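You operate a simulated robot arm through the tools that you are given. There is no shell and no other tool. Be economical: measure what you need, move in short steps, check, and stop when the job is done.

You are at the controls of a simulated two-armed robot. One attempt, no reset.

JOB
Hold the blue shelf bin on the top of the work table steady with one hand and put the white cartridge in it with the other.

It is judged by the outcome, as a careful person would: the job done as asked, and still so three seconds after it is handed in. It fails if anything else is knocked over, pushed out of place, dropped, spilled or broken.

ROBOT AND FRAMES
Two 7-joint arms with two-finger grippers on one trunk, on a base that drives. Base frame: it is fixed to the floor where the robot stands at the start and does not move with it; the origin is under the middle of the robot, x ahead of it, y to its left, z up; the surface under the hand at the start is at about z = 0.9. Lengths are in m, angles in rad, forces in N, time in s.
The left shoulder is at the start at [0.073, 0.216, 1.143], the right one opposite. With the tool pointing down near the work surface each hand reaches from about 0.28 to 0.82 m from the robot's upright axis, wherever it stands, measured 20 degrees to its own side. Places, roughly: blue shelf bin [-0.75, -1.75, 1]. Payload 3.18 kg a hand.
The TCP of each hand is the grasp point between the finger pads, 0.03 m short of the fingertips. In the tool frame z runs along the fingers and y along their closing line. The gripper opens to 0.144 m. The gripper's body begins 0.103 m behind the TCP.
Orientation is that of the tool frame in the base frame, as a unit quaternion [w, x, y, z]. With the fingers straight down and closing along the base's y, the tool's x points along the base's -x, its y along +y and its z along -z.

CONTROLS
- The arms move only by the tool drive_tool. It takes "left_deltas", "right_deltas" or both (then of equal length, played together; a hand with none holds still); each is a list of rows, each an object of numbers (a shift or turn left out is 0, a gripper value left out holds the last): "hand": the opening, from 0 (shut) to 1 (fully open); "dx", "dy", "dz": the shift along the tool's x, y, z in units of 500 mm (1.0 is 500 mm); "ax", "ay", "az": the turn, a rotation vector about the tool's x, y, z in units of 180 degrees (1.0 is 180 degrees). In form: [{"hand": .., "dx": .., "dy": .., "dz": .., "ax": .., "ay": .., "az": ..}, ...]. A call has 1 to 20 rows; each row is the pose to reach, as a shift and turn from the pose commanded when the call began, along the tool's axes at that moment. A call with a number of a shift or a turn outside -1 to 1 is refused whole. A row lasts 0.2 s, in which the tool goes at most 0.05 m and 0.15 rad; a call with a longer step from one row to the next is refused whole, and so is a gripper value outside its range. Where a pose cannot be reached the arm comes as near as it can. A force on the tool above 40 N (or 10 N above the force at the start of the call, whichever is more), or a blocked arm, ends the call early, and 0.2 s more pass. The fingers move at their own pace and stop on an object; they squeeze with about 30 N. The grip force told is the motor's: it shows also when the fingers shut on nothing. Time passes only in rows, and 0.2 s behind the last, so rows that repeat a pose let the fingers close. The reply holds the time, the measured pose of the TCP, the force on the tool along the base axes, the opening and the grip force, in the units named above and with some noise, with the torque about the TCP (base axes, N m) and any sound that the robot's microphone picked up.
- Cameras (640 x 400 px; columns grow to the right, rows downward): "scene" is now at [0.1579, 0.0059, 1.3559]; the picture's right is [0.08, -1.00, 0.00], its down [-0.44, -0.03, -0.90] and it looks along [0.89, 0.07, -0.44] (base axes); focal length 251 px, centre (320, 200). "left" rides on the left gripper at [0.076, -0.016, -0.143] in its tool frame; the picture's right is [0.21, 0.98, 0.00], its down [-0.84, 0.18, -0.51] and it looks along [-0.50, 0.11, 0.86] (tool axes); focal length 218 px, centre (320, 200). "right" rides on the right gripper at [0.077, 0.016, -0.143] in its tool frame; the picture's right is [-0.21, 0.98, 0.00], its down [-0.84, -0.18, -0.51] and it looks along [-0.50, -0.11, 0.86] (tool axes); focal length 218 px, centre (320, 200).
- grab_frame(camera): a new picture of that camera. It takes no simulated time.
- slide_trunk(by): slides the trunk up (or, below 0, down) by that many m; the arms and the scene camera ride with it, the base frame stays. It gives what a move gives, with no picture.
- base_move(legs): drives the robot by 1 to 6 legs, each [ahead, left, turn to the left] in m, m and rad, along the robot's own axes; the way and the turn of a leg run together, so that a leg with both is an arc; at most 1.5 m and 3.142 rad a leg. The arms and the cameras ride along, it lands a little off, and it stops where it bumps. It gives what a move gives.
- aim_head(pan, tilt): turns the head with the scene camera to pan (to the left, within 1.396 rad either way) and tilt (down, from -0.506 to 1.204), counted from straight ahead of the robot. It gives what a move gives.
- locate(camera, pixels): for up to 12 pixels [column, row] of the newest picture of that camera ("zoom" is the newest enlarged one), the place [x, y, z] in the base frame of the surface seen there, good to about 0.002 m, but the place of the scene camera against the robot may be out by one fixed shift of up to 0.018 m in any direction. It takes no simulated time.
- enlarge(camera, box): a new picture of the part [left, top, right, bottom] of that camera's present view, enlarged. It takes no simulated time.
- job_done(): hands the job in; it is judged then, once.

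Work in short steps. Measure before you move; look again where a grasp or a placing could have gone wrong, and mend it. You have 80 turns and 78 pictures in all, those below and enlarged ones among them. Open the grippers and draw the arms clear of the work before you hand the job in, unless the task says otherwise; then end with one line.

The tools are called after "Call:" as a command line: name --argument value ..., lists and objects as JSON in quotes. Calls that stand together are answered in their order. drive_tool: Moves the arms, as the interface text tells. Its arguments: {"type":"object","properties":{"left_deltas":{"type":"array"},"right_deltas":{"type":"array"}},"required":[]} The other tools are called the same way: slide_trunk (by) slides the trunk up or down; base_move (legs) drives the base; aim_head (pan, tilt) turns the head that bears the scene camera; grab_frame (camera) takes a picture; locate (camera, pixels) gives the place of the surface under pixels of a picture; enlarge (camera, box) takes an enlarged picture of a part of a camera's view; job_done () hands the job in.

At the start:

```text
time: 0.0
left_tcp_pos: [0.4359, 0.2354, 1.1782]
left_tcp_rot: [0.001, 0.0, 1.0, 0.0]
left_force: [0.8, -0.6, -0.5]
left_wrist_torque: [-0.04, -0.02, 0.0]
left_gripper_width: 0.1441
left_finger_force: 0.0
right_tcp_pos: [0.3963, -0.1343, 1.1763]
right_tcp_rot: [-0.002, -0.001, 1.0, 0.0]
right_force: [-0.3, -0.2, 0.3]
right_wrist_torque: [-0.03, 0.0, 0.02]
right_gripper_width: 0.1439
right_finger_force: 0.0
trunk travel left (down, up): [-0.225, 0.144]
robot x, y, heading: [-0.0011, 0.0012, 0.002]
head pan, tilt: [0.077, 0.459]
```

scene: 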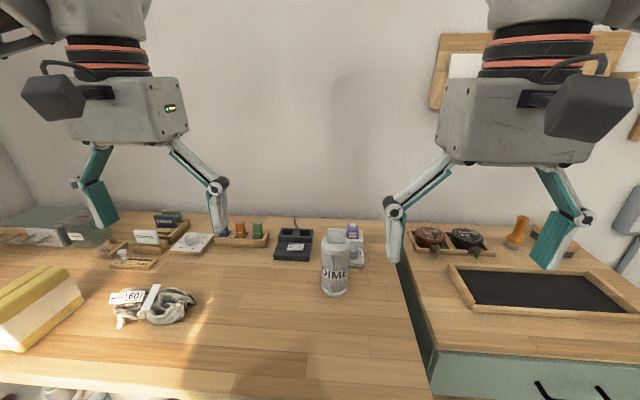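
right: 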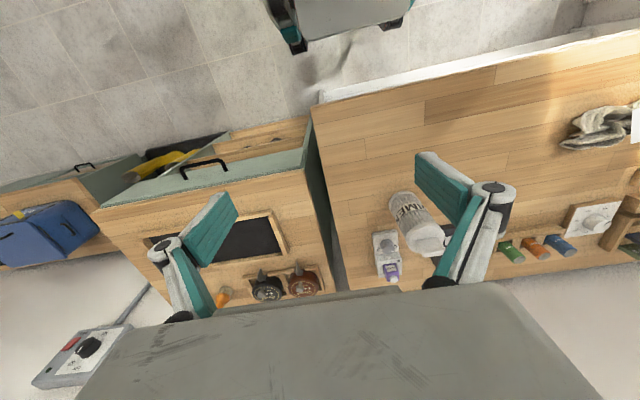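
left: 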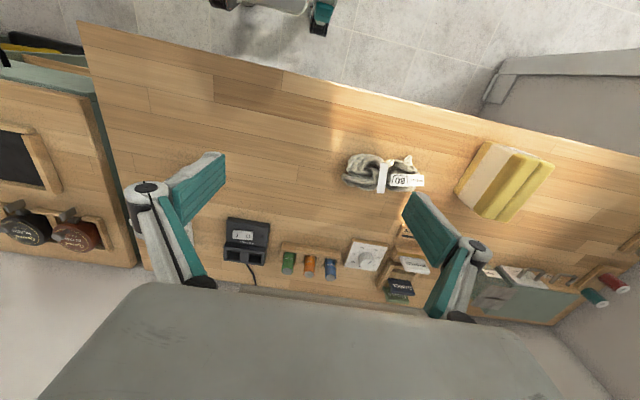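

The pictures show a workbench with a DIME bottle at (335,270), and no blue bin. I turn the head right to look for the bin and the cartridge.

Call:
aim_head --pan -1.39 --tilt 0.4

Call:
grab_frame --camera "scene"

```text
time: 1.6
left_tcp_pos: [0.4361, 0.2361, 1.1763]
left_tcp_rot: [0.0, 0.0, 1.0, 0.0]
left_force: [-0.5, 0.4, 0.0]
left_wrist_torque: [-0.01, -0.01, 0.01]
left_gripper_width: 0.1441
left_finger_force: 0.1
right_tcp_pos: [0.3971, -0.1342, 1.1765]
right_tcp_rot: [0.0, 0.0, 1.0, 0.0]
right_force: [0.3, 1.2, -0.6]
right_wrist_torque: [-0.03, -0.04, -0.02]
right_gripper_width: 0.1441
right_finger_force: 0.0
trunk travel left (down, up): [-0.225, 0.144]
robot x, y, heading: [-0.0014, -0.0014, 0.009]
head pan, tilt: [-1.389, 0.4]
```

```text
74 pictures are left
```

scene: 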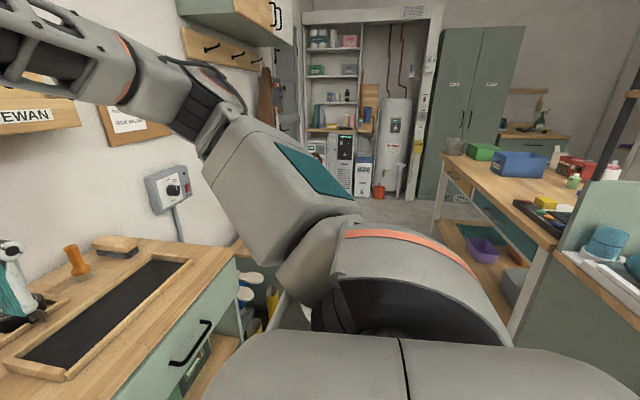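

The blue bin shows at about (520,162) on a table with a white-topped item near. I enlarge that part and measure.

Call:
enlarge --camera "scene" --box '[430, 110, 640, 250]'

Call:
locate --camera "scene" --pixels '[[515, 170], [493, 165], [545, 172], [556, 158], [446, 175], [553, 240], [480, 152], [575, 182], [455, 145], [580, 230], [610, 240], [440, 215]]'

```text
2.86 times, centred on (535, 180) of scene
```

zoom: 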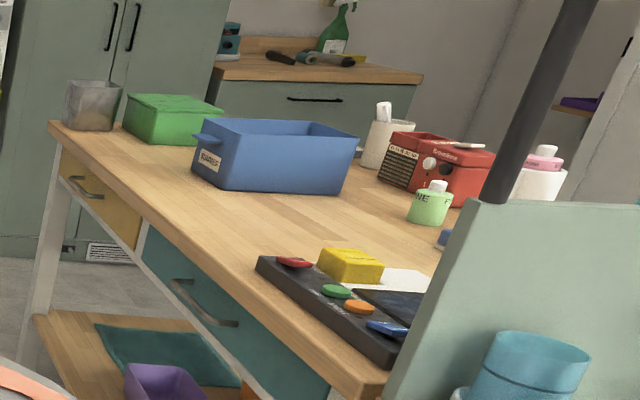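

```text
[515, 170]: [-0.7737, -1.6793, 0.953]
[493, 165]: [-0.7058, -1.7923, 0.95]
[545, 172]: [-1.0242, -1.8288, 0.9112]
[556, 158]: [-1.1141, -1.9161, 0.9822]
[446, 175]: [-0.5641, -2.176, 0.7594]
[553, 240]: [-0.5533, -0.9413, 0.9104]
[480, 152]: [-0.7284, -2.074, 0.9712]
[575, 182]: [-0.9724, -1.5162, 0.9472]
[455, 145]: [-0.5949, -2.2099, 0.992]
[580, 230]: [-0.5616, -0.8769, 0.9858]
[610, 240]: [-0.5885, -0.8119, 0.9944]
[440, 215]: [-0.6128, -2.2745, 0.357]
```

Bin is on a table whose front edge is near x=-0.55 and which runs along y. I turn the robot right in place to look at the rest (arms are above the objects).

Call:
base_move --legs '[[-0.1, 0, 0], [0, 0, -1.57]]'

Call:
aim_head --pan -0.5 --tilt 0.45

Call:
grab_frame --camera "scene"

Call:
aim_head --pan -1.39 --tilt 0.45

Call:
grab_frame --camera "scene"

```text
time: 6.6
left_tcp_pos: [0.133, -0.4382, 1.1775]
left_tcp_rot: [0.0, 0.71, 0.705, 0.0]
left_force: [0.8, 0.4, 0.5]
left_wrist_torque: [0.0, 0.01, -0.02]
left_gripper_width: 0.1441
left_finger_force: 0.1
right_tcp_pos: [-0.2354, -0.3963, 1.1758]
right_tcp_rot: [0.0, 0.711, 0.704, 0.0]
right_force: [0.2, -0.1, 1.1]
right_wrist_torque: [0.02, -0.02, -0.02]
right_gripper_width: 0.1438
right_finger_force: 0.1
trunk travel left (down, up): [-0.225, 0.144]
robot x, y, heading: [-0.0968, 0.0011, -1.581]
head pan, tilt: [-1.389, 0.4]
```

```text
time: 7.8
left_tcp_pos: [0.1335, -0.4372, 1.1773]
left_tcp_rot: [0.0, 0.71, 0.704, 0.0]
left_force: [0.6, 0.2, 0.2]
left_wrist_torque: [0.03, 0.02, 0.02]
left_gripper_width: 0.1441
left_finger_force: 0.1
right_tcp_pos: [-0.2367, -0.3966, 1.1769]
right_tcp_rot: [-0.001, 0.71, 0.704, 0.0]
right_force: [-0.7, 0.0, -0.5]
right_wrist_torque: [-0.01, 0.01, -0.01]
right_gripper_width: 0.1441
right_finger_force: 0.1
trunk travel left (down, up): [-0.225, 0.144]
robot x, y, heading: [-0.1001, -0.002, -1.579]
head pan, tilt: [-0.499, 0.45]
```

```text
72 pictures are left
```

scene: 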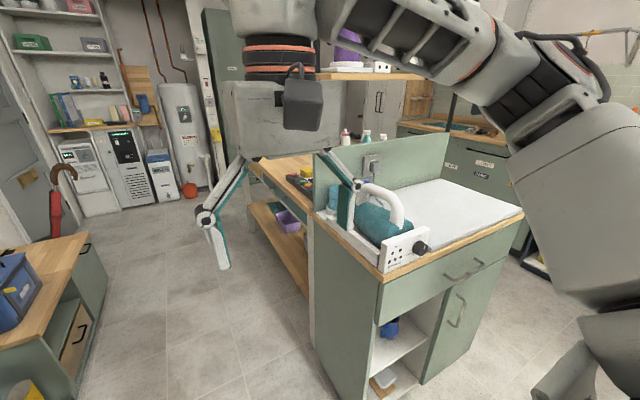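

```text
time: 8.9
left_tcp_pos: [0.1337, -0.4382, 1.1773]
left_tcp_rot: [0.0, 0.71, 0.704, -0.001]
left_force: [-0.3, -0.6, 0.8]
left_wrist_torque: [-0.02, 0.0, -0.01]
left_gripper_width: 0.144
left_finger_force: 0.1
right_tcp_pos: [-0.2354, -0.3963, 1.1772]
right_tcp_rot: [-0.001, 0.71, 0.704, 0.001]
right_force: [-0.1, 0.6, 0.4]
right_wrist_torque: [-0.02, -0.02, 0.0]
right_gripper_width: 0.1439
right_finger_force: 0.0
trunk travel left (down, up): [-0.225, 0.144]
robot x, y, heading: [-0.0988, 0.002, -1.578]
head pan, tilt: [-1.389, 0.45]
```

```text
71 pictures are left
```

scene: 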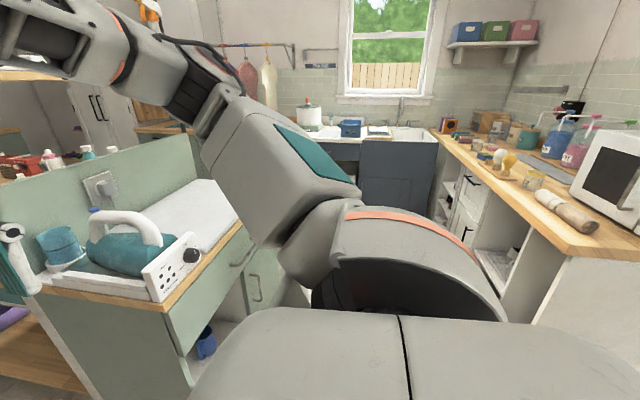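

No cartridge seen yet; the worktable with the bin lies ahead on the right. I look ahead to measure the aisle.

Call:
aim_head --pan 0.0 --tilt 0.6

Call:
grab_frame --camera "scene"

```text
time: 10.5
left_tcp_pos: [0.1319, -0.4378, 1.1767]
left_tcp_rot: [0.0, 0.71, 0.704, 0.0]
left_force: [-0.6, -0.3, 0.6]
left_wrist_torque: [0.03, -0.04, -0.01]
left_gripper_width: 0.144
left_finger_force: 0.1
right_tcp_pos: [-0.2357, -0.3962, 1.1766]
right_tcp_rot: [0.0, 0.71, 0.704, 0.0]
right_force: [-1.0, -1.0, -0.1]
right_wrist_torque: [0.0, 0.02, -0.03]
right_gripper_width: 0.144
right_finger_force: 0.1
trunk travel left (down, up): [-0.225, 0.144]
robot x, y, heading: [-0.1004, 0.0004, -1.577]
head pan, tilt: [0.0, 0.6]
```

```text
70 pictures are left
```

scene: 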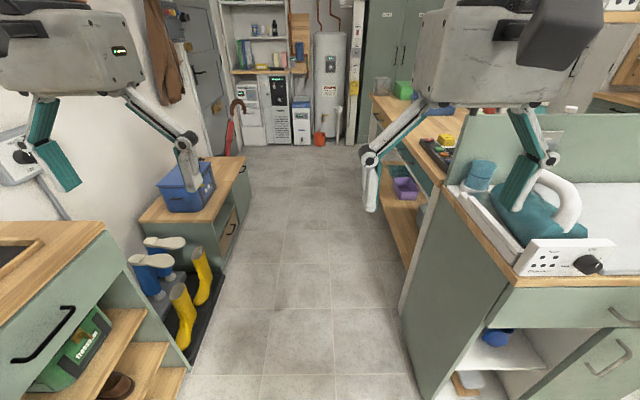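

Call:
locate --camera "scene" --pixels '[[245, 165], [222, 262], [215, 285], [115, 232], [398, 300], [515, 280], [440, 180], [375, 100], [410, 250], [205, 165]]'

```text
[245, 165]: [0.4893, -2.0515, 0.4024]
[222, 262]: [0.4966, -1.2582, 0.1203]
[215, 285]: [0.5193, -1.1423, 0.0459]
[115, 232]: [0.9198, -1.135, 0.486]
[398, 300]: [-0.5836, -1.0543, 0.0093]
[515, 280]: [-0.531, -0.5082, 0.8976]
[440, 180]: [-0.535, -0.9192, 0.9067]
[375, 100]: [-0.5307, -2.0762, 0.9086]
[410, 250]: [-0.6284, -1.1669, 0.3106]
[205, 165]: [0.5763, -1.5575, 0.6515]
```

The aisle is x from -0.53 to 0.49 with the table edge at x≈-0.53. I drive down the middle to y≈-1.5 and turn to face the table.

Call:
base_move --legs '[[0, 0.1, 0], [1.5, 0, 0], [0, 0, -1.57]]'

Call:
aim_head --pan 0.0 --tilt 0.6

Call:
grab_frame --camera "scene"

```text
time: 22.9
left_tcp_pos: [-0.4103, -1.7454, 1.1764]
left_tcp_rot: [0.0, 1.0, 0.013, 0.0]
left_force: [0.9, 0.2, -0.9]
left_wrist_torque: [-0.03, 0.0, -0.01]
left_gripper_width: 0.1442
left_finger_force: 0.1
right_tcp_pos: [-0.381, -1.3752, 1.1757]
right_tcp_rot: [0.0, 1.0, 0.013, 0.0]
right_force: [-0.7, 0.2, -0.4]
right_wrist_torque: [0.01, -0.01, 0.02]
right_gripper_width: 0.144
right_finger_force: 0.1
trunk travel left (down, up): [-0.225, 0.144]
robot x, y, heading: [0.0211, -1.5, -3.116]
head pan, tilt: [0.0, 0.6]
```

```text
time: 23.5
left_tcp_pos: [-0.4119, -1.7454, 1.1775]
left_tcp_rot: [0.0, 1.0, 0.013, 0.0]
left_force: [0.1, -0.1, -0.1]
left_wrist_torque: [0.01, 0.02, 0.04]
left_gripper_width: 0.1442
left_finger_force: 0.0
right_tcp_pos: [-0.3798, -1.3745, 1.1767]
right_tcp_rot: [0.0, 1.0, 0.013, 0.001]
right_force: [0.0, 0.2, 1.0]
right_wrist_torque: [0.0, 0.01, -0.01]
right_gripper_width: 0.144
right_finger_force: 0.1
trunk travel left (down, up): [-0.225, 0.144]
robot x, y, heading: [0.0193, -1.503, -3.116]
head pan, tilt: [0.0, 0.6]
```

```text
69 pictures are left
```

scene: 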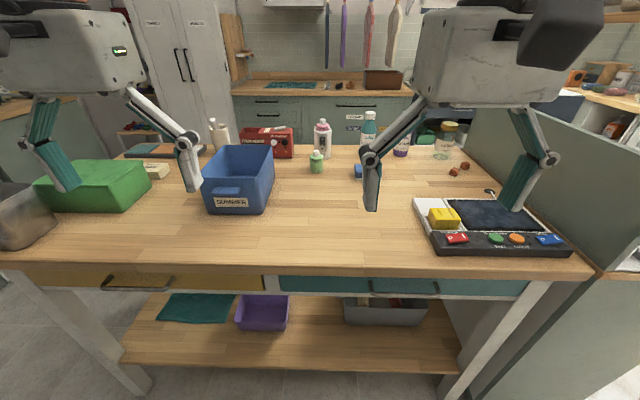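

The bin is at (240,178). I enlarge the table to find a white cartridge.

Call:
enlarge --camera "scene" --box '[290, 100, 580, 270]'

Call:
enlarge --camera "scene" --box '[0, 100, 290, 270]'

Call:
enlarge --camera "scene" --box '[100, 260, 480, 400]'

```text
2.21 times, centred on (435, 185) of scene
```

zoom: 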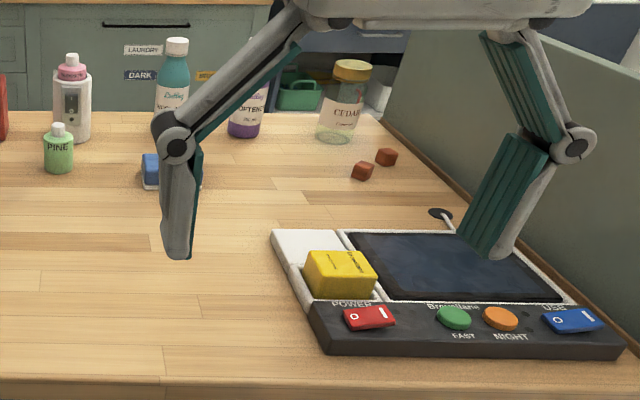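

```text
2.21 times, centred on (145, 185) of scene
```

zoom: 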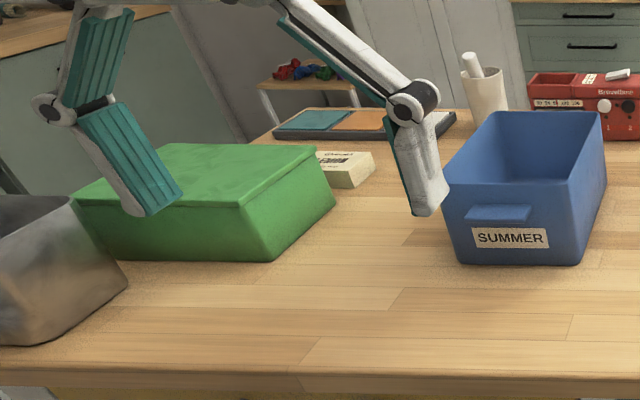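

```text
1.68 times, centred on (290, 330) of scene
```

zoom: 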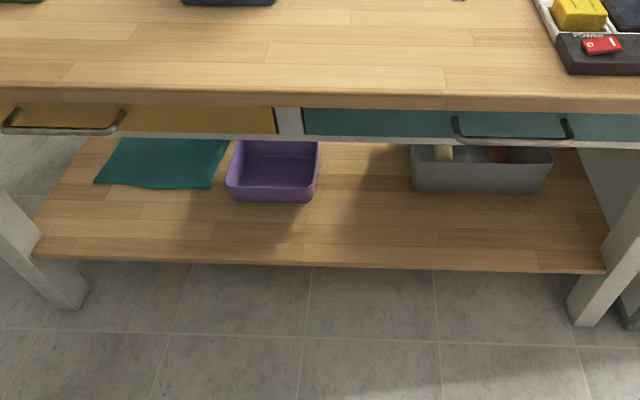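

Candidates: a white block beside the yellow one on the black device, and a white thing on the red machine. I enlarge each.

Call:
enlarge --camera "scene" --box '[405, 180, 505, 260]'

Call:
enlarge --camera "scene" --box '[200, 110, 400, 220]'

Call:
grab_frame --camera "right"

Call:
grab_frame --camera "left"

```text
5.00 times, centred on (455, 220) of scene
```

zoom: 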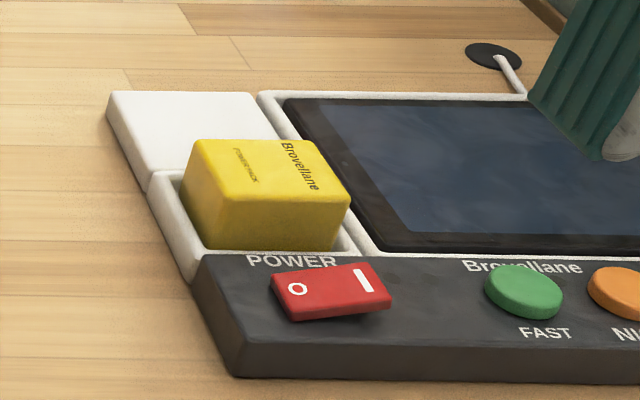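

```text
3.20 times, centred on (300, 165) of scene
```

zoom: 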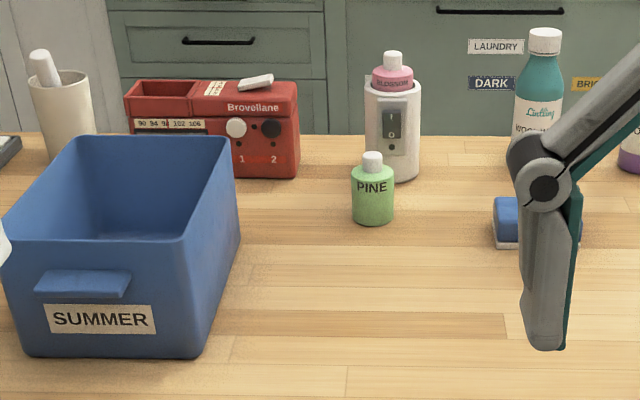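

```text
63 pictures are left
```

right: 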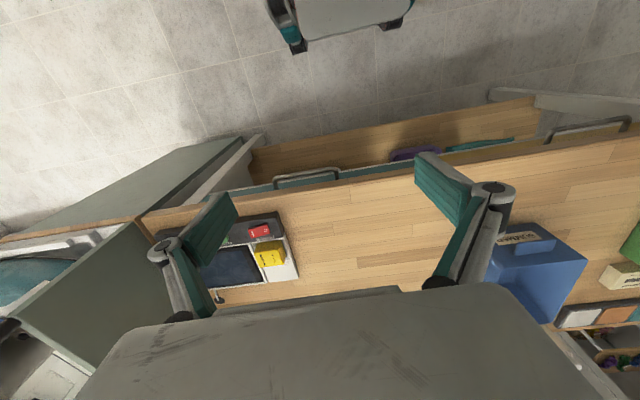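

```text
62 pictures are left
```

left: 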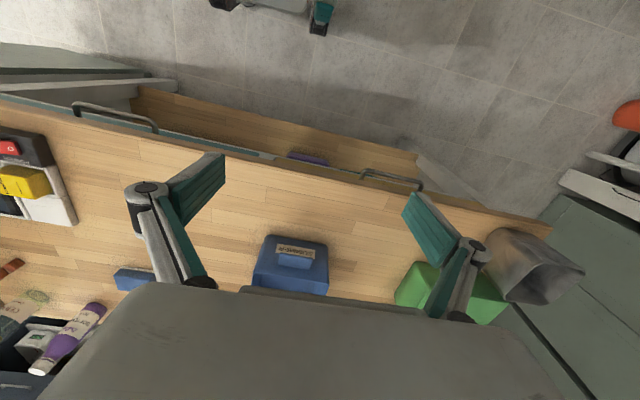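

Nothing is certain yet. I enlarge the cup with the white rod, the red radio, the cream block and the right rear.

Call:
enlarge --camera "scene" --box '[200, 112, 300, 167]'

Call:
enlarge --camera "scene" --box '[120, 130, 210, 185]'

Call:
enlarge --camera "scene" --box '[345, 110, 485, 190]'

```text
6.40 times, centred on (250, 140) of scene
```

zoom: 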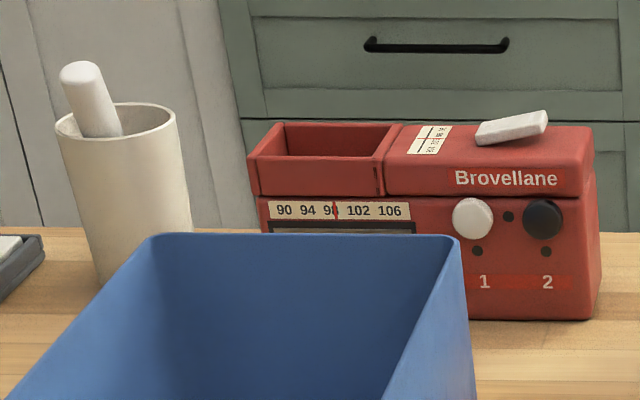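

```text
7.11 times, centred on (165, 158) of scene
```

zoom: 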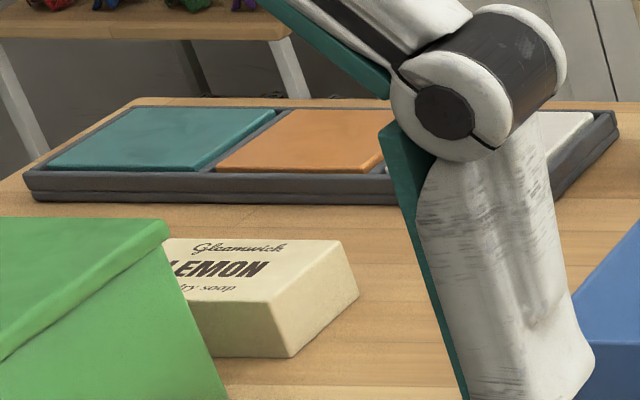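

```text
4.57 times, centred on (415, 150) of scene
```

zoom: 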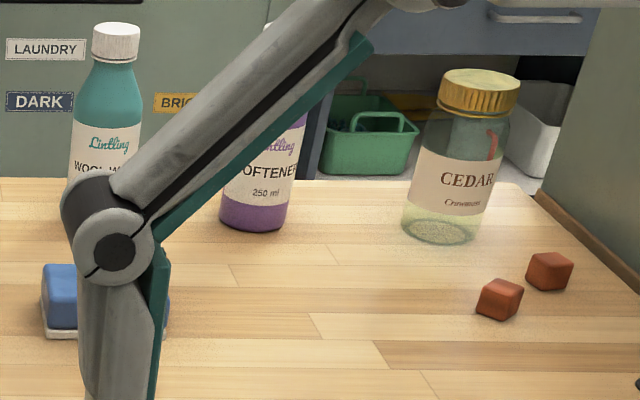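

A dark tray behind holds teal, orange and white squares — the white one may be the cartridge. I raise the trunk, drive left for a better look and enlarge that tray.

Call:
slide_trunk --by 0.14

Call:
base_move --legs '[[0.0, 0.3, -0.026]]'

Call:
grab_frame --camera "scene"

```text
time: 25.2
left_tcp_pos: [-0.4099, -1.7463, 1.3167]
left_tcp_rot: [0.0, 1.0, 0.013, 0.001]
left_force: [-0.5, -0.2, 0.7]
left_wrist_torque: [0.02, -0.02, 0.0]
left_gripper_width: 0.144
left_finger_force: 0.1
right_tcp_pos: [-0.3814, -1.3755, 1.3158]
right_tcp_rot: [-0.001, 1.0, 0.013, 0.001]
right_force: [-0.1, 0.4, -0.2]
right_wrist_torque: [-0.01, 0.01, -0.03]
right_gripper_width: 0.1437
right_finger_force: 0.1
trunk travel left (down, up): [-0.365, 0.004]
robot x, y, heading: [0.0173, -1.502, -3.12]
head pan, tilt: [0.0, 0.6]
```

```text
time: 28.4
left_tcp_pos: [-0.4119, -2.0354, 1.3163]
left_tcp_rot: [0.0, 1.0, 0.001, 0.0]
left_force: [0.0, -0.5, -0.7]
left_wrist_torque: [-0.02, 0.03, 0.0]
left_gripper_width: 0.1441
left_finger_force: 0.1
right_tcp_pos: [-0.3751, -1.6655, 1.3162]
right_tcp_rot: [0.0, 1.0, 0.0, -0.001]
right_force: [-0.6, 0.5, -0.6]
right_wrist_torque: [0.01, -0.03, 0.05]
right_gripper_width: 0.1441
right_finger_force: 0.0
trunk travel left (down, up): [-0.365, 0.004]
robot x, y, heading: [0.0235, -1.7975, -3.137]
head pan, tilt: [0.0, 0.6]
```

```text
58 pictures are left
```

scene: 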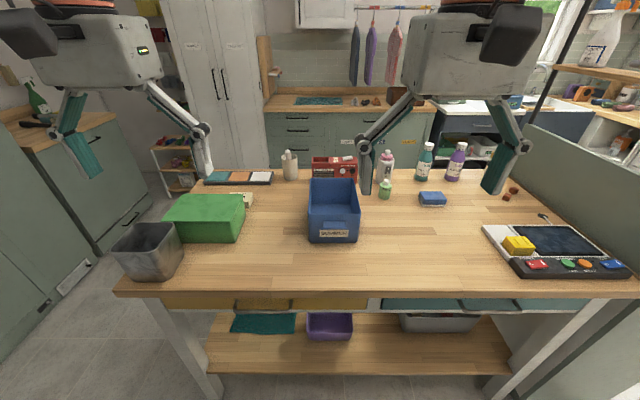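

Call:
enlarge --camera "scene" --box '[190, 145, 300, 205]'

Call:
enlarge --camera "scene" --box '[275, 140, 475, 250]'

```text
5.82 times, centred on (245, 175) of scene
```

zoom: 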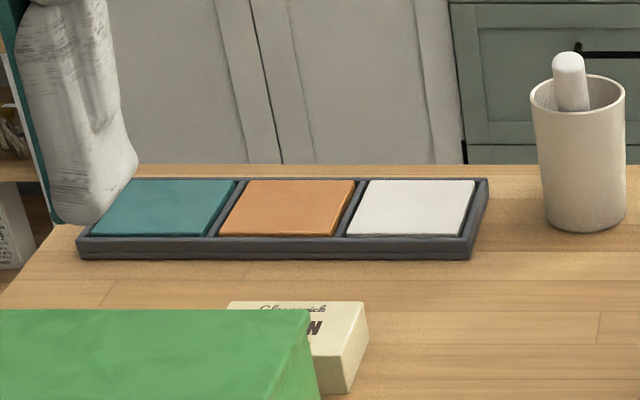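

```text
3.20 times, centred on (375, 195) of scene
```

zoom: 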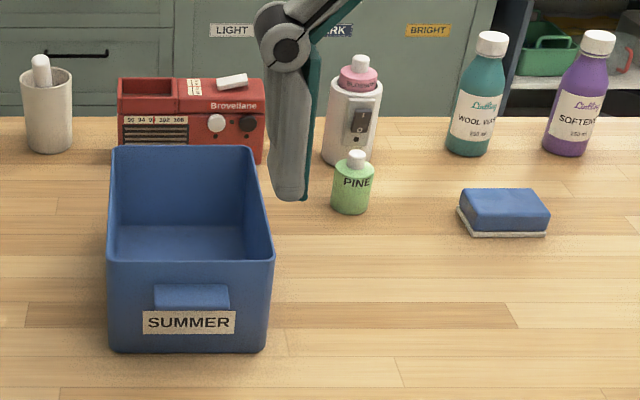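

Still unsure: candidates are a white tile, a white rod in the cup, and perhaps something at the start table. I check the gray bin and the shelf zone, then look back at the start table.

Call:
enlarge --camera "scene" --box '[100, 180, 260, 290]'

Call:
base_move --legs '[[0, 0, -1.57], [1.1, 0, 0]]'

Call:
aim_head --pan -0.6 --tilt 0.5

Call:
grab_frame --camera "scene"

```text
3.64 times, centred on (180, 235) of scene
```

zoom: 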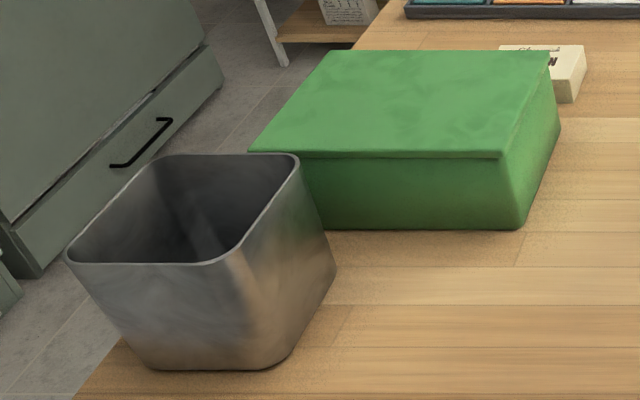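

```text
time: 35.8
left_tcp_pos: [-0.255, -0.755, 1.3376]
left_tcp_rot: [-0.016, 0.742, -0.67, -0.013]
left_force: [-0.3, -0.7, 0.8]
left_wrist_torque: [-0.03, -0.01, -0.02]
left_gripper_width: 0.1439
left_finger_force: 0.2
right_tcp_pos: [0.1246, -0.7613, 1.3265]
right_tcp_rot: [-0.005, 0.736, -0.676, -0.016]
right_force: [-0.6, 0.2, -0.1]
right_wrist_torque: [-0.04, -0.03, 0.01]
right_gripper_width: 0.1441
right_finger_force: 0.1
trunk travel left (down, up): [-0.365, 0.004]
robot x, y, heading: [0.0058, -1.1371, 1.657]
head pan, tilt: [0.0, 0.6]
stopped in leg 2: the robot was blocked; the commanded pose is now the measured one
```

```text
time: 36.8
left_tcp_pos: [-0.2543, -0.7551, 1.338]
left_tcp_rot: [-0.015, 0.741, -0.672, -0.016]
left_force: [-0.7, 0.9, -0.1]
left_wrist_torque: [-0.03, 0.0, -0.03]
left_gripper_width: 0.144
left_finger_force: 0.1
right_tcp_pos: [0.1233, -0.7634, 1.3279]
right_tcp_rot: [-0.007, 0.736, -0.677, -0.018]
right_force: [0.1, -0.4, -0.2]
right_wrist_torque: [-0.02, -0.01, 0.04]
right_gripper_width: 0.1439
right_finger_force: 0.1
trunk travel left (down, up): [-0.365, 0.004]
robot x, y, heading: [0.0032, -1.1282, 1.652]
head pan, tilt: [-0.6, 0.499]
```

```text
54 pictures are left
```

scene: 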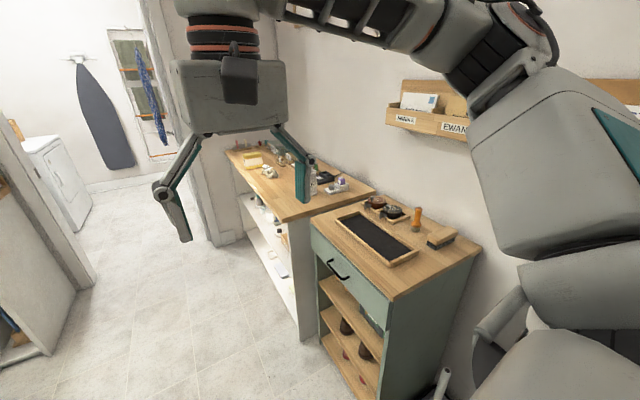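

The robot was blocked; I look left to see what it touched, and enlarge the start table.

Call:
enlarge --camera "scene" --box '[220, 130, 380, 230]'

Call:
aim_head --pan 1.1 --tilt 0.4

Call:
grab_frame --camera "scene"

```text
4.00 times, centred on (300, 180) of scene
```

zoom: 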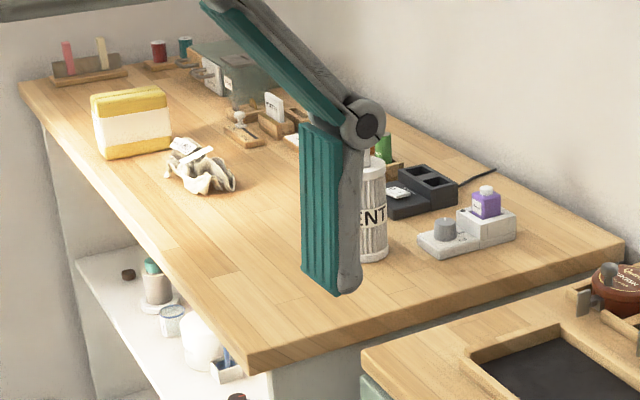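

```text
time: 38.5
left_tcp_pos: [-0.2551, -0.7561, 1.3384]
left_tcp_rot: [-0.016, 0.74, -0.672, -0.017]
left_force: [0.1, 0.3, 0.4]
left_wrist_torque: [0.03, -0.03, -0.01]
left_gripper_width: 0.144
left_finger_force: 0.2
right_tcp_pos: [0.1226, -0.7635, 1.329]
right_tcp_rot: [-0.007, 0.736, -0.677, -0.017]
right_force: [0.2, 0.5, -0.4]
right_wrist_torque: [0.02, 0.01, 0.06]
right_gripper_width: 0.144
right_finger_force: 0.1
trunk travel left (down, up): [-0.365, 0.004]
robot x, y, heading: [0.0069, -1.1304, 1.65]
head pan, tilt: [1.1, 0.4]
```

```text
52 pictures are left
```

scene: 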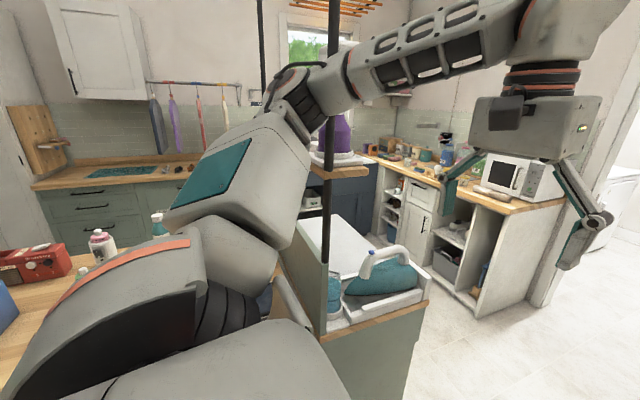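

The elbow touched the fixed shelf pole; bottle and stand on it are in place. On the start table the white ribbed bottle reads "(SE)DIMENT": a filter cartridge, so it's the white cartridge. I back off, lower the trunk, and return to the start table with more clearance.

Call:
base_move --legs '[[-0.12, 0, 0], [0, -0.05, -0.08]]'

Call:
slide_trunk --by -0.14

Call:
aim_head --pan -0.5 --tilt 0.6

Call:
grab_frame --camera "scene"

```text
time: 40.4
left_tcp_pos: [-0.1742, -0.8115, 1.3201]
left_tcp_rot: [-0.006, 0.709, -0.705, 0.002]
left_force: [0.1, 0.1, 0.9]
left_wrist_torque: [-0.01, -0.01, -0.01]
left_gripper_width: 0.1442
left_finger_force: 0.0
right_tcp_pos: [0.2002, -0.8547, 1.3178]
right_tcp_rot: [0.0, -0.704, 0.71, 0.0]
right_force: [0.3, -0.2, 0.8]
right_wrist_torque: [-0.03, 0.02, 0.01]
right_gripper_width: 0.1438
right_finger_force: 0.0
trunk travel left (down, up): [-0.365, 0.004]
robot x, y, heading: [0.0612, -1.2516, 1.558]
head pan, tilt: [1.1, 0.4]
```

```text
time: 42.1
left_tcp_pos: [-0.1746, -0.8143, 1.1815]
left_tcp_rot: [-0.006, 0.708, -0.706, 0.003]
left_force: [-0.2, -0.2, -0.9]
left_wrist_torque: [0.03, -0.01, 0.01]
left_gripper_width: 0.1442
left_finger_force: 0.0
right_tcp_pos: [0.1996, -0.8566, 1.1784]
right_tcp_rot: [0.001, -0.705, 0.709, 0.002]
right_force: [0.1, -0.4, 0.5]
right_wrist_torque: [0.05, 0.01, 0.0]
right_gripper_width: 0.1439
right_finger_force: 0.0
trunk travel left (down, up): [-0.225, 0.144]
robot x, y, heading: [0.0619, -1.2457, 1.565]
head pan, tilt: [1.1, 0.4]
```

```text
time: 43.8
left_tcp_pos: [-0.1753, -0.8122, 1.18]
left_tcp_rot: [-0.006, 0.709, -0.705, 0.003]
left_force: [0.5, -1.2, 0.7]
left_wrist_torque: [-0.02, 0.03, -0.01]
left_gripper_width: 0.1439
left_finger_force: 0.0
right_tcp_pos: [0.1996, -0.8545, 1.1783]
right_tcp_rot: [0.001, -0.704, 0.71, 0.002]
right_force: [0.4, -0.3, 0.3]
right_wrist_torque: [-0.03, 0.02, 0.06]
right_gripper_width: 0.144
right_finger_force: 0.1
trunk travel left (down, up): [-0.225, 0.144]
robot x, y, heading: [0.0614, -1.2525, 1.562]
head pan, tilt: [-0.499, 0.6]
```

```text
51 pictures are left
```

scene: 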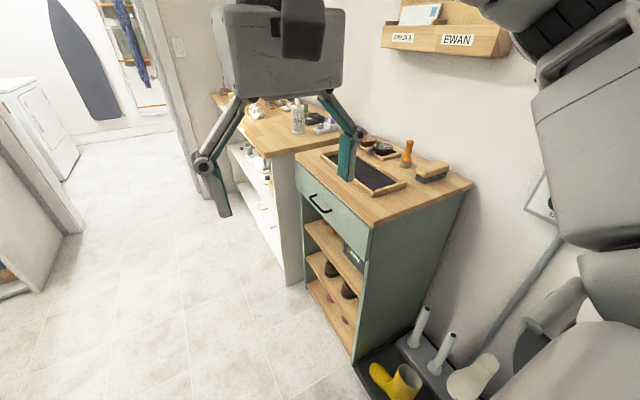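

Call:
locate --camera "scene" --pixels '[[297, 120], [265, 157], [373, 225], [300, 160], [299, 133], [355, 363]]'

Call:
enlarge --camera "scene" --box '[240, 85, 360, 165]'

```text
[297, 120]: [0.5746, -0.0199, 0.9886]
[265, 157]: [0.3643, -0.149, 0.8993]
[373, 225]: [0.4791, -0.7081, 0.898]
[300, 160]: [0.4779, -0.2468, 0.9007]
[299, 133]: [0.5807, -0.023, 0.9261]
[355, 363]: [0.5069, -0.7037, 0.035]
```

```text
5.00 times, centred on (300, 125) of scene
```

zoom: 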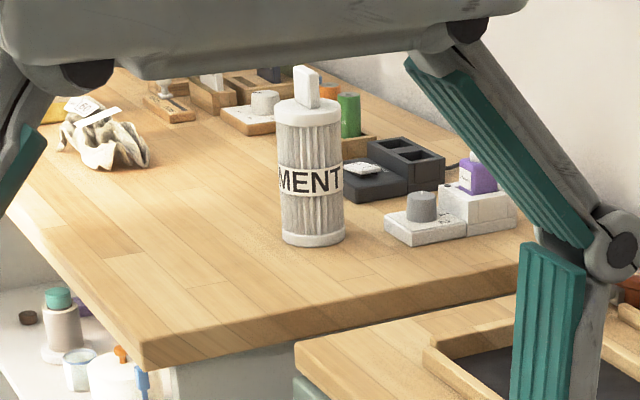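

The cartridge stands at about (0.6,-0.02), z 0.9–1.04, with a fin on top. I drive up to y≈0.15 and turn to face the start table.

Call:
base_move --legs '[[1.4, 0.0, 0], [0, 0, -1.56]]'

Call:
aim_head --pan -0.2 --tilt 0.7

Call:
grab_frame --camera "scene"

```text
time: 54.4
left_tcp_pos: [0.5035, 0.3736, 1.1794]
left_tcp_rot: [0.002, -0.016, 1.0, -0.006]
left_force: [0.4, 0.6, -0.1]
left_wrist_torque: [0.03, 0.02, 0.03]
left_gripper_width: 0.144
left_finger_force: 0.0
right_tcp_pos: [0.4712, -0.003, 1.179]
right_tcp_rot: [0.002, -0.01, 1.0, 0.001]
right_force: [0.5, -0.4, 0.0]
right_wrist_torque: [0.02, 0.02, -0.03]
right_gripper_width: 0.1439
right_finger_force: 0.2
trunk travel left (down, up): [-0.225, 0.144]
robot x, y, heading: [0.0754, 0.1238, 0.021]
head pan, tilt: [-0.499, 0.6]
```

```text
time: 55.2
left_tcp_pos: [0.5042, 0.3717, 1.1801]
left_tcp_rot: [0.002, -0.016, 1.0, -0.007]
left_force: [0.1, 0.1, -0.3]
left_wrist_torque: [0.0, -0.02, 0.01]
left_gripper_width: 0.1439
left_finger_force: 0.0
right_tcp_pos: [0.4708, -0.0015, 1.1793]
right_tcp_rot: [0.002, -0.011, 1.0, 0.001]
right_force: [0.0, 0.0, 0.0]
right_wrist_torque: [0.01, -0.02, -0.03]
right_gripper_width: 0.1438
right_finger_force: 0.0
trunk travel left (down, up): [-0.225, 0.144]
robot x, y, heading: [0.0723, 0.124, 0.018]
head pan, tilt: [-0.201, 0.7]
```

```text
49 pictures are left
```

scene: 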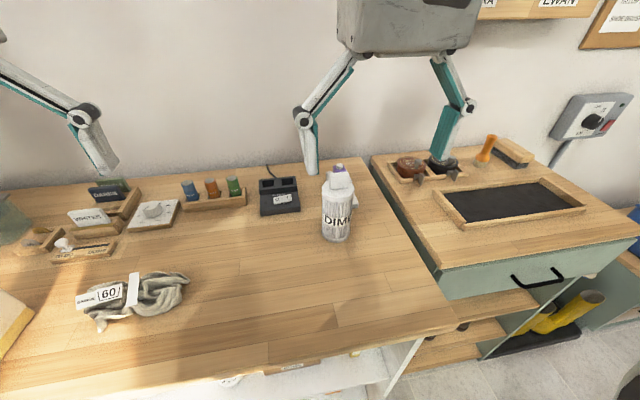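

Call:
enlarge --camera "scene" --box '[290, 155, 390, 255]'

Call:
grab_frame --camera "right"

```text
4.00 times, centred on (340, 205) of scene
```

zoom: 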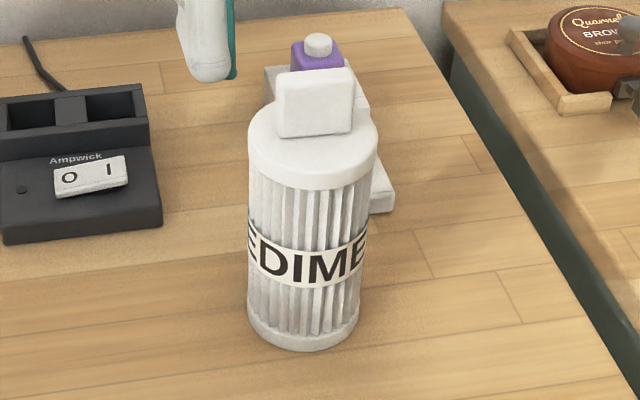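

```text
47 pictures are left
```

right: 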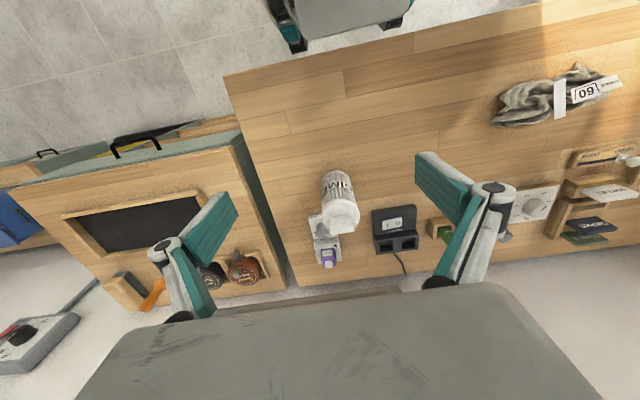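

The fin's broad face points to the robot (wide in y). I measure the body and fin with both cameras.

Call:
locate --camera "zoom" --pixels '[[313, 110], [313, 75], [285, 105], [345, 105], [253, 150], [372, 165], [315, 160], [308, 270], [300, 345], [262, 300], [355, 290], [300, 375]]'

Call:
locate --camera "right" --pixels '[[340, 187], [343, 218], [330, 205], [355, 205], [343, 203], [340, 225], [330, 180]]'

Call:
enlarge --camera "right" --box '[290, 150, 390, 250]'

```text
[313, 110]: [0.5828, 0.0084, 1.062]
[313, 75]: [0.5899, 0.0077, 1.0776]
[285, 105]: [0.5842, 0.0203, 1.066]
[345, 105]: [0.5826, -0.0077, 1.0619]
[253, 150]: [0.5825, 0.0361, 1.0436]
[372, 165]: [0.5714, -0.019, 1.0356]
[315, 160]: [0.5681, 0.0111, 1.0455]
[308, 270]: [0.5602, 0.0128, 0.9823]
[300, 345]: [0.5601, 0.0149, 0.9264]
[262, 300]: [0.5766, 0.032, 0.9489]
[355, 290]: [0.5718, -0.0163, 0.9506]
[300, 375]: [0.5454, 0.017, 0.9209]
```

```text
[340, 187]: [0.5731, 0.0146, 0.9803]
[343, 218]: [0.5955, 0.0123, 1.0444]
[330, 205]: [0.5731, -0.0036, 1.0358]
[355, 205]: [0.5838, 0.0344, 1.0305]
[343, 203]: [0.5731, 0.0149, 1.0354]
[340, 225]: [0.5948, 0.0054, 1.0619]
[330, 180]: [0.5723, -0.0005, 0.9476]
```

```text
4.00 times, centred on (340, 200) of right
```

zoom: 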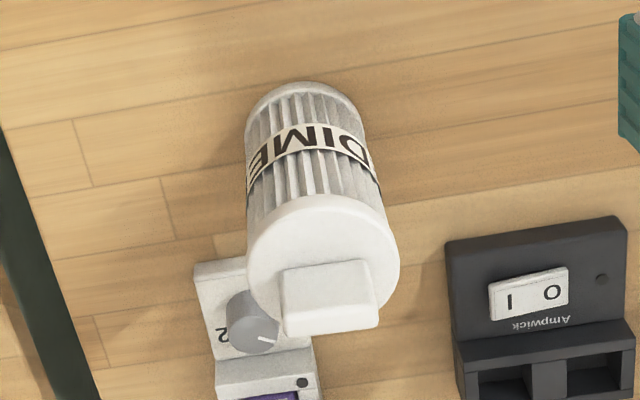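

I measure with the right-wrist zoom, which isn't subject to the scene shift.

Call:
locate --camera "zoom" --pixels '[[252, 255], [396, 260], [330, 205], [325, 250], [327, 285], [290, 285], [368, 275], [330, 315], [300, 90], [330, 320], [300, 75], [450, 130]]'

```text
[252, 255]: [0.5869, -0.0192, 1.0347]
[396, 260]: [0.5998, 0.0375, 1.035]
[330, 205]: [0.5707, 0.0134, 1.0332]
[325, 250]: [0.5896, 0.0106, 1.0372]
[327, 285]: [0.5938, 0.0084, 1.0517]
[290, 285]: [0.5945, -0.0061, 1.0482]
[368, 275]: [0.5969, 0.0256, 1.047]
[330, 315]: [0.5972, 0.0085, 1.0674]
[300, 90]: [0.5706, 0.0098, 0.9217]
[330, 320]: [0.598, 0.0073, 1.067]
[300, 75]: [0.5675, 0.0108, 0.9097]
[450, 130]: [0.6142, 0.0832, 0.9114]
```

Cartridge axis is about (0.600,0.009), radius 0.03, body top z≈1.036, fin top 1.068. I check neighbours so that the fingers come down free.

Call:
locate --camera "zoom" --pixels '[[197, 268], [220, 265], [240, 305], [225, 380], [450, 245], [465, 360], [208, 340]]'

Call:
drive_tool --right_deltas '[{"hand": 0.75, "dx": -0.08, "dy": 0.005}, {"dx": -0.16, "dy": 0.01}, {"dx": -0.258, "dy": 0.0155}, {"dx": -0.258, "dy": 0.0155}]'

Call:
grab_frame --camera "right"

```text
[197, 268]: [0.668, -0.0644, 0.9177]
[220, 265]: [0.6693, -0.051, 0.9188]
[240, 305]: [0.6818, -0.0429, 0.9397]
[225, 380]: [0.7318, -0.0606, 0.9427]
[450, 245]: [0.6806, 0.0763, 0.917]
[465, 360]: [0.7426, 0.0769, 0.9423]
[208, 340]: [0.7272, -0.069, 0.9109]
```

```text
time: 56.2
left_tcp_pos: [0.5027, 0.3733, 1.1788]
left_tcp_rot: [0.003, -0.017, 1.0, -0.006]
left_force: [-0.9, 0.6, -0.2]
left_wrist_torque: [0.02, -0.02, -0.03]
left_gripper_width: 0.144
left_finger_force: 0.1
right_tcp_pos: [0.6004, 0.0075, 1.1797]
right_tcp_rot: [0.003, -0.01, 1.0, 0.001]
right_force: [0.3, 0.4, 0.0]
right_wrist_torque: [0.02, -0.06, 0.02]
right_gripper_width: 0.108
right_finger_force: 0.0
trunk travel left (down, up): [-0.225, 0.144]
robot x, y, heading: [0.0738, 0.1261, 0.019]
head pan, tilt: [-0.201, 0.7]
```

```text
45 pictures are left
```

right: 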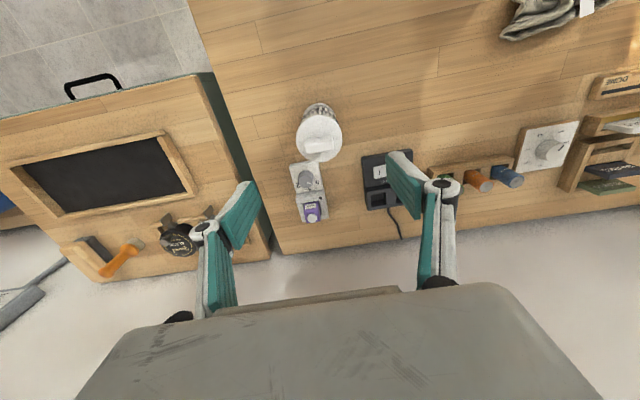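

The cartridge top is at about (319,137), just where the TCP line falls. I check once and go down.

Call:
locate --camera "right" --pixels '[[299, 138], [341, 138], [319, 120], [319, 145], [320, 153]]'

Call:
drive_tool --right_deltas '[{"dz": 0.09}, {"dz": 0.18}, {"dz": 0.25}, {"dz": 0.25}]'

Call:
grab_frame --camera "right"

```text
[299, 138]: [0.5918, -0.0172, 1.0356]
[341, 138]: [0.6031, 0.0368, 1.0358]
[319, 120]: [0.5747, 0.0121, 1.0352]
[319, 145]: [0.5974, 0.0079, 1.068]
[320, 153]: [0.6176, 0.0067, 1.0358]
```

```text
time: 57.2
left_tcp_pos: [0.5027, 0.3743, 1.1805]
left_tcp_rot: [0.003, -0.017, 1.0, -0.006]
left_force: [0.9, -0.5, -0.2]
left_wrist_torque: [0.03, 0.02, 0.0]
left_gripper_width: 0.1441
left_finger_force: 0.1
right_tcp_pos: [0.6002, 0.0078, 1.0546]
right_tcp_rot: [0.002, -0.01, 1.0, 0.001]
right_force: [-0.1, 0.3, 1.0]
right_wrist_torque: [0.0, -0.05, 0.02]
right_gripper_width: 0.1079
right_finger_force: 0.1
trunk travel left (down, up): [-0.225, 0.144]
robot x, y, heading: [0.072, 0.1221, 0.024]
head pan, tilt: [-0.201, 0.7]
```

```text
44 pictures are left
```

right: 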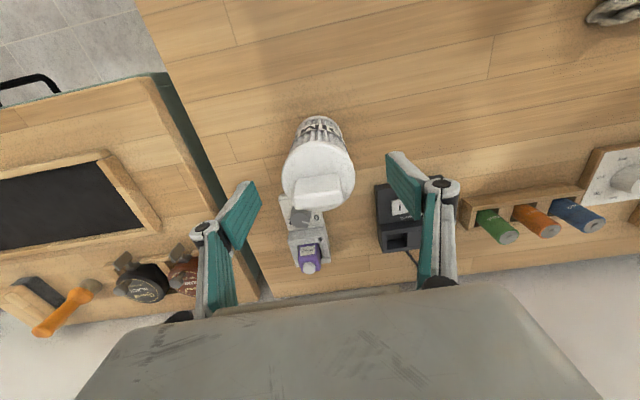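

The fingers straddle the cartridge symmetrically. I go down to z≈0.997 and close.

Call:
drive_tool --right_deltas '[{"dz": 0.06}, {"dz": 0.115}, {"dz": 0.115, "hand": 0.75}, {"dz": 0.115, "hand": 0.3}, {"dz": 0.115, "hand": 0.3}, {"dz": 0.115, "hand": 0.3}]'

Call:
grab_frame --camera "right"

```text
time: 58.6
left_tcp_pos: [0.5038, 0.3734, 1.1789]
left_tcp_rot: [0.003, -0.017, 1.0, -0.006]
left_force: [0.0, -0.1, -0.3]
left_wrist_torque: [0.0, 0.0, 0.01]
left_gripper_width: 0.144
left_finger_force: 0.1
right_tcp_pos: [0.6007, 0.0073, 0.9964]
right_tcp_rot: [0.002, -0.011, 1.0, 0.001]
right_force: [-1.3, 0.0, 0.9]
right_wrist_torque: [0.09, 0.04, 0.04]
right_gripper_width: 0.061
right_finger_force: 30.7
trunk travel left (down, up): [-0.225, 0.144]
robot x, y, heading: [0.0688, 0.1211, 0.019]
head pan, tilt: [-0.201, 0.7]
```

```text
43 pictures are left
```

right: 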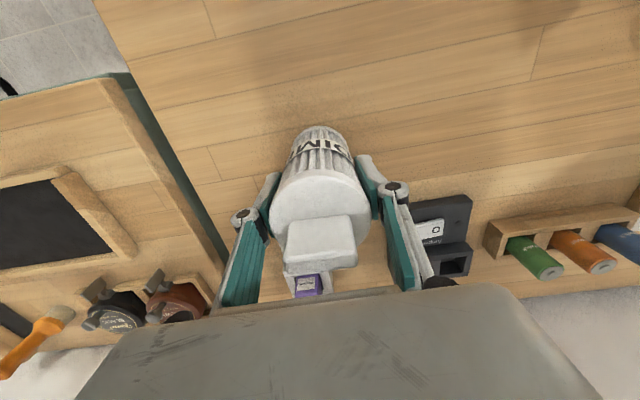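

Gripped at 0.061 m with 30 N. I lift straight up and draw in.

Call:
drive_tool --right_deltas '[{"hand": 0.3, "dz": -0.04}, {"dz": -0.12}, {"dz": -0.2}, {"dz": -0.28}, {"dz": -0.36}, {"dz": -0.44}, {"dz": -0.44, "dx": 0.08}, {"dz": -0.44, "dx": 0.16}, {"dz": -0.44, "dx": 0.25}, {"dz": -0.44, "dx": 0.25}]'

Call:
grab_frame --camera "right"

```text
time: 60.8
left_tcp_pos: [0.5039, 0.3731, 1.1791]
left_tcp_rot: [0.001, -0.016, 1.0, -0.006]
left_force: [0.7, -0.6, -0.3]
left_wrist_torque: [0.0, 0.02, 0.01]
left_gripper_width: 0.1439
left_finger_force: 0.1
right_tcp_pos: [0.4746, 0.005, 1.2158]
right_tcp_rot: [0.001, -0.011, 1.0, 0.001]
right_force: [-0.2, 0.3, -1.2]
right_wrist_torque: [-0.04, 0.06, -0.02]
right_gripper_width: 0.061
right_finger_force: 29.7
trunk travel left (down, up): [-0.225, 0.144]
robot x, y, heading: [0.0754, 0.1243, 0.017]
head pan, tilt: [-0.201, 0.7]
```

```text
42 pictures are left
```

right: 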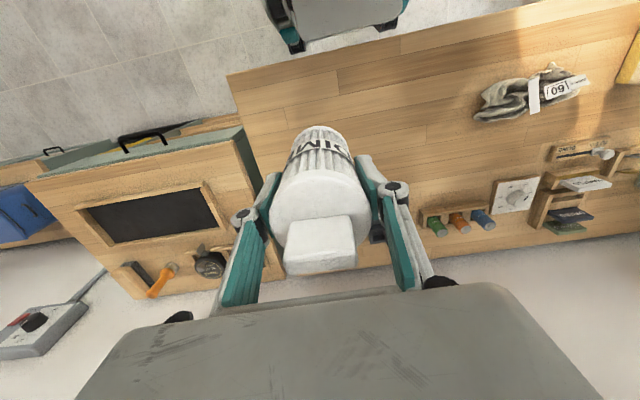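

The cartridge is held firmly. I drive back down the aisle to face the bin table, staying at x≈0.07 to clear the pole.

Call:
base_move --legs '[[0, 0, -1.588], [1.2, 0, 0], [0.67, 0, 0], [0, 0, -1.57]]'

Call:
aim_head --pan 0.0 --tilt 0.7

Call:
grab_frame --camera "scene"

```text
time: 76.7
left_tcp_pos: [-0.1738, -2.1032, 1.1796]
left_tcp_rot: [-0.005, 0.976, 0.217, -0.005]
left_force: [0.9, 1.3, 1.4]
left_wrist_torque: [-0.1, -0.02, 0.0]
left_gripper_width: 0.1443
left_finger_force: 0.1
right_tcp_pos: [-0.2888, -1.7511, 1.2164]
right_tcp_rot: [0.002, 0.978, 0.21, -0.002]
right_force: [0.3, 1.3, -1.4]
right_wrist_torque: [-0.1, 0.0, 0.0]
right_gripper_width: 0.0608
right_finger_force: 30.1
trunk travel left (down, up): [-0.225, 0.144]
robot x, y, heading: [0.1195, -1.7056, -2.718]
head pan, tilt: [-0.201, 0.7]
stopped in leg 4: the robot was blocked; the commanded pose is now the measured one
```

```text
time: 77.4
left_tcp_pos: [-0.1735, -2.1064, 1.1791]
left_tcp_rot: [-0.006, 0.976, 0.217, -0.003]
left_force: [-0.6, 0.3, 0.0]
left_wrist_torque: [0.03, -0.02, -0.02]
left_gripper_width: 0.144
left_finger_force: 0.0
right_tcp_pos: [-0.289, -1.7553, 1.2157]
right_tcp_rot: [0.0, 0.978, 0.21, -0.001]
right_force: [-0.3, -0.3, -2.5]
right_wrist_torque: [-0.02, -0.02, 0.02]
right_gripper_width: 0.0609
right_finger_force: 30.1
trunk travel left (down, up): [-0.225, 0.144]
robot x, y, heading: [0.1248, -1.7089, -2.722]
head pan, tilt: [0.0, 0.7]
```

```text
41 pictures are left
```

scene: 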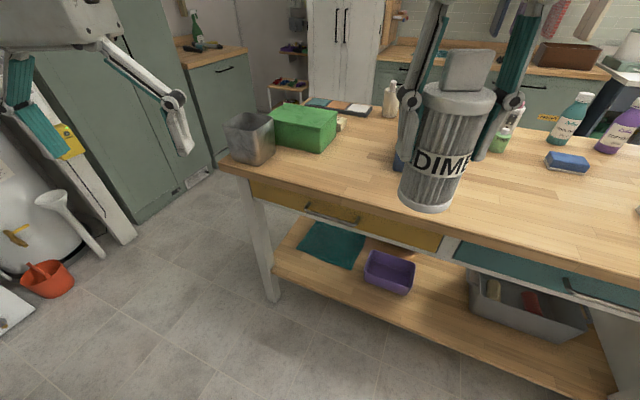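

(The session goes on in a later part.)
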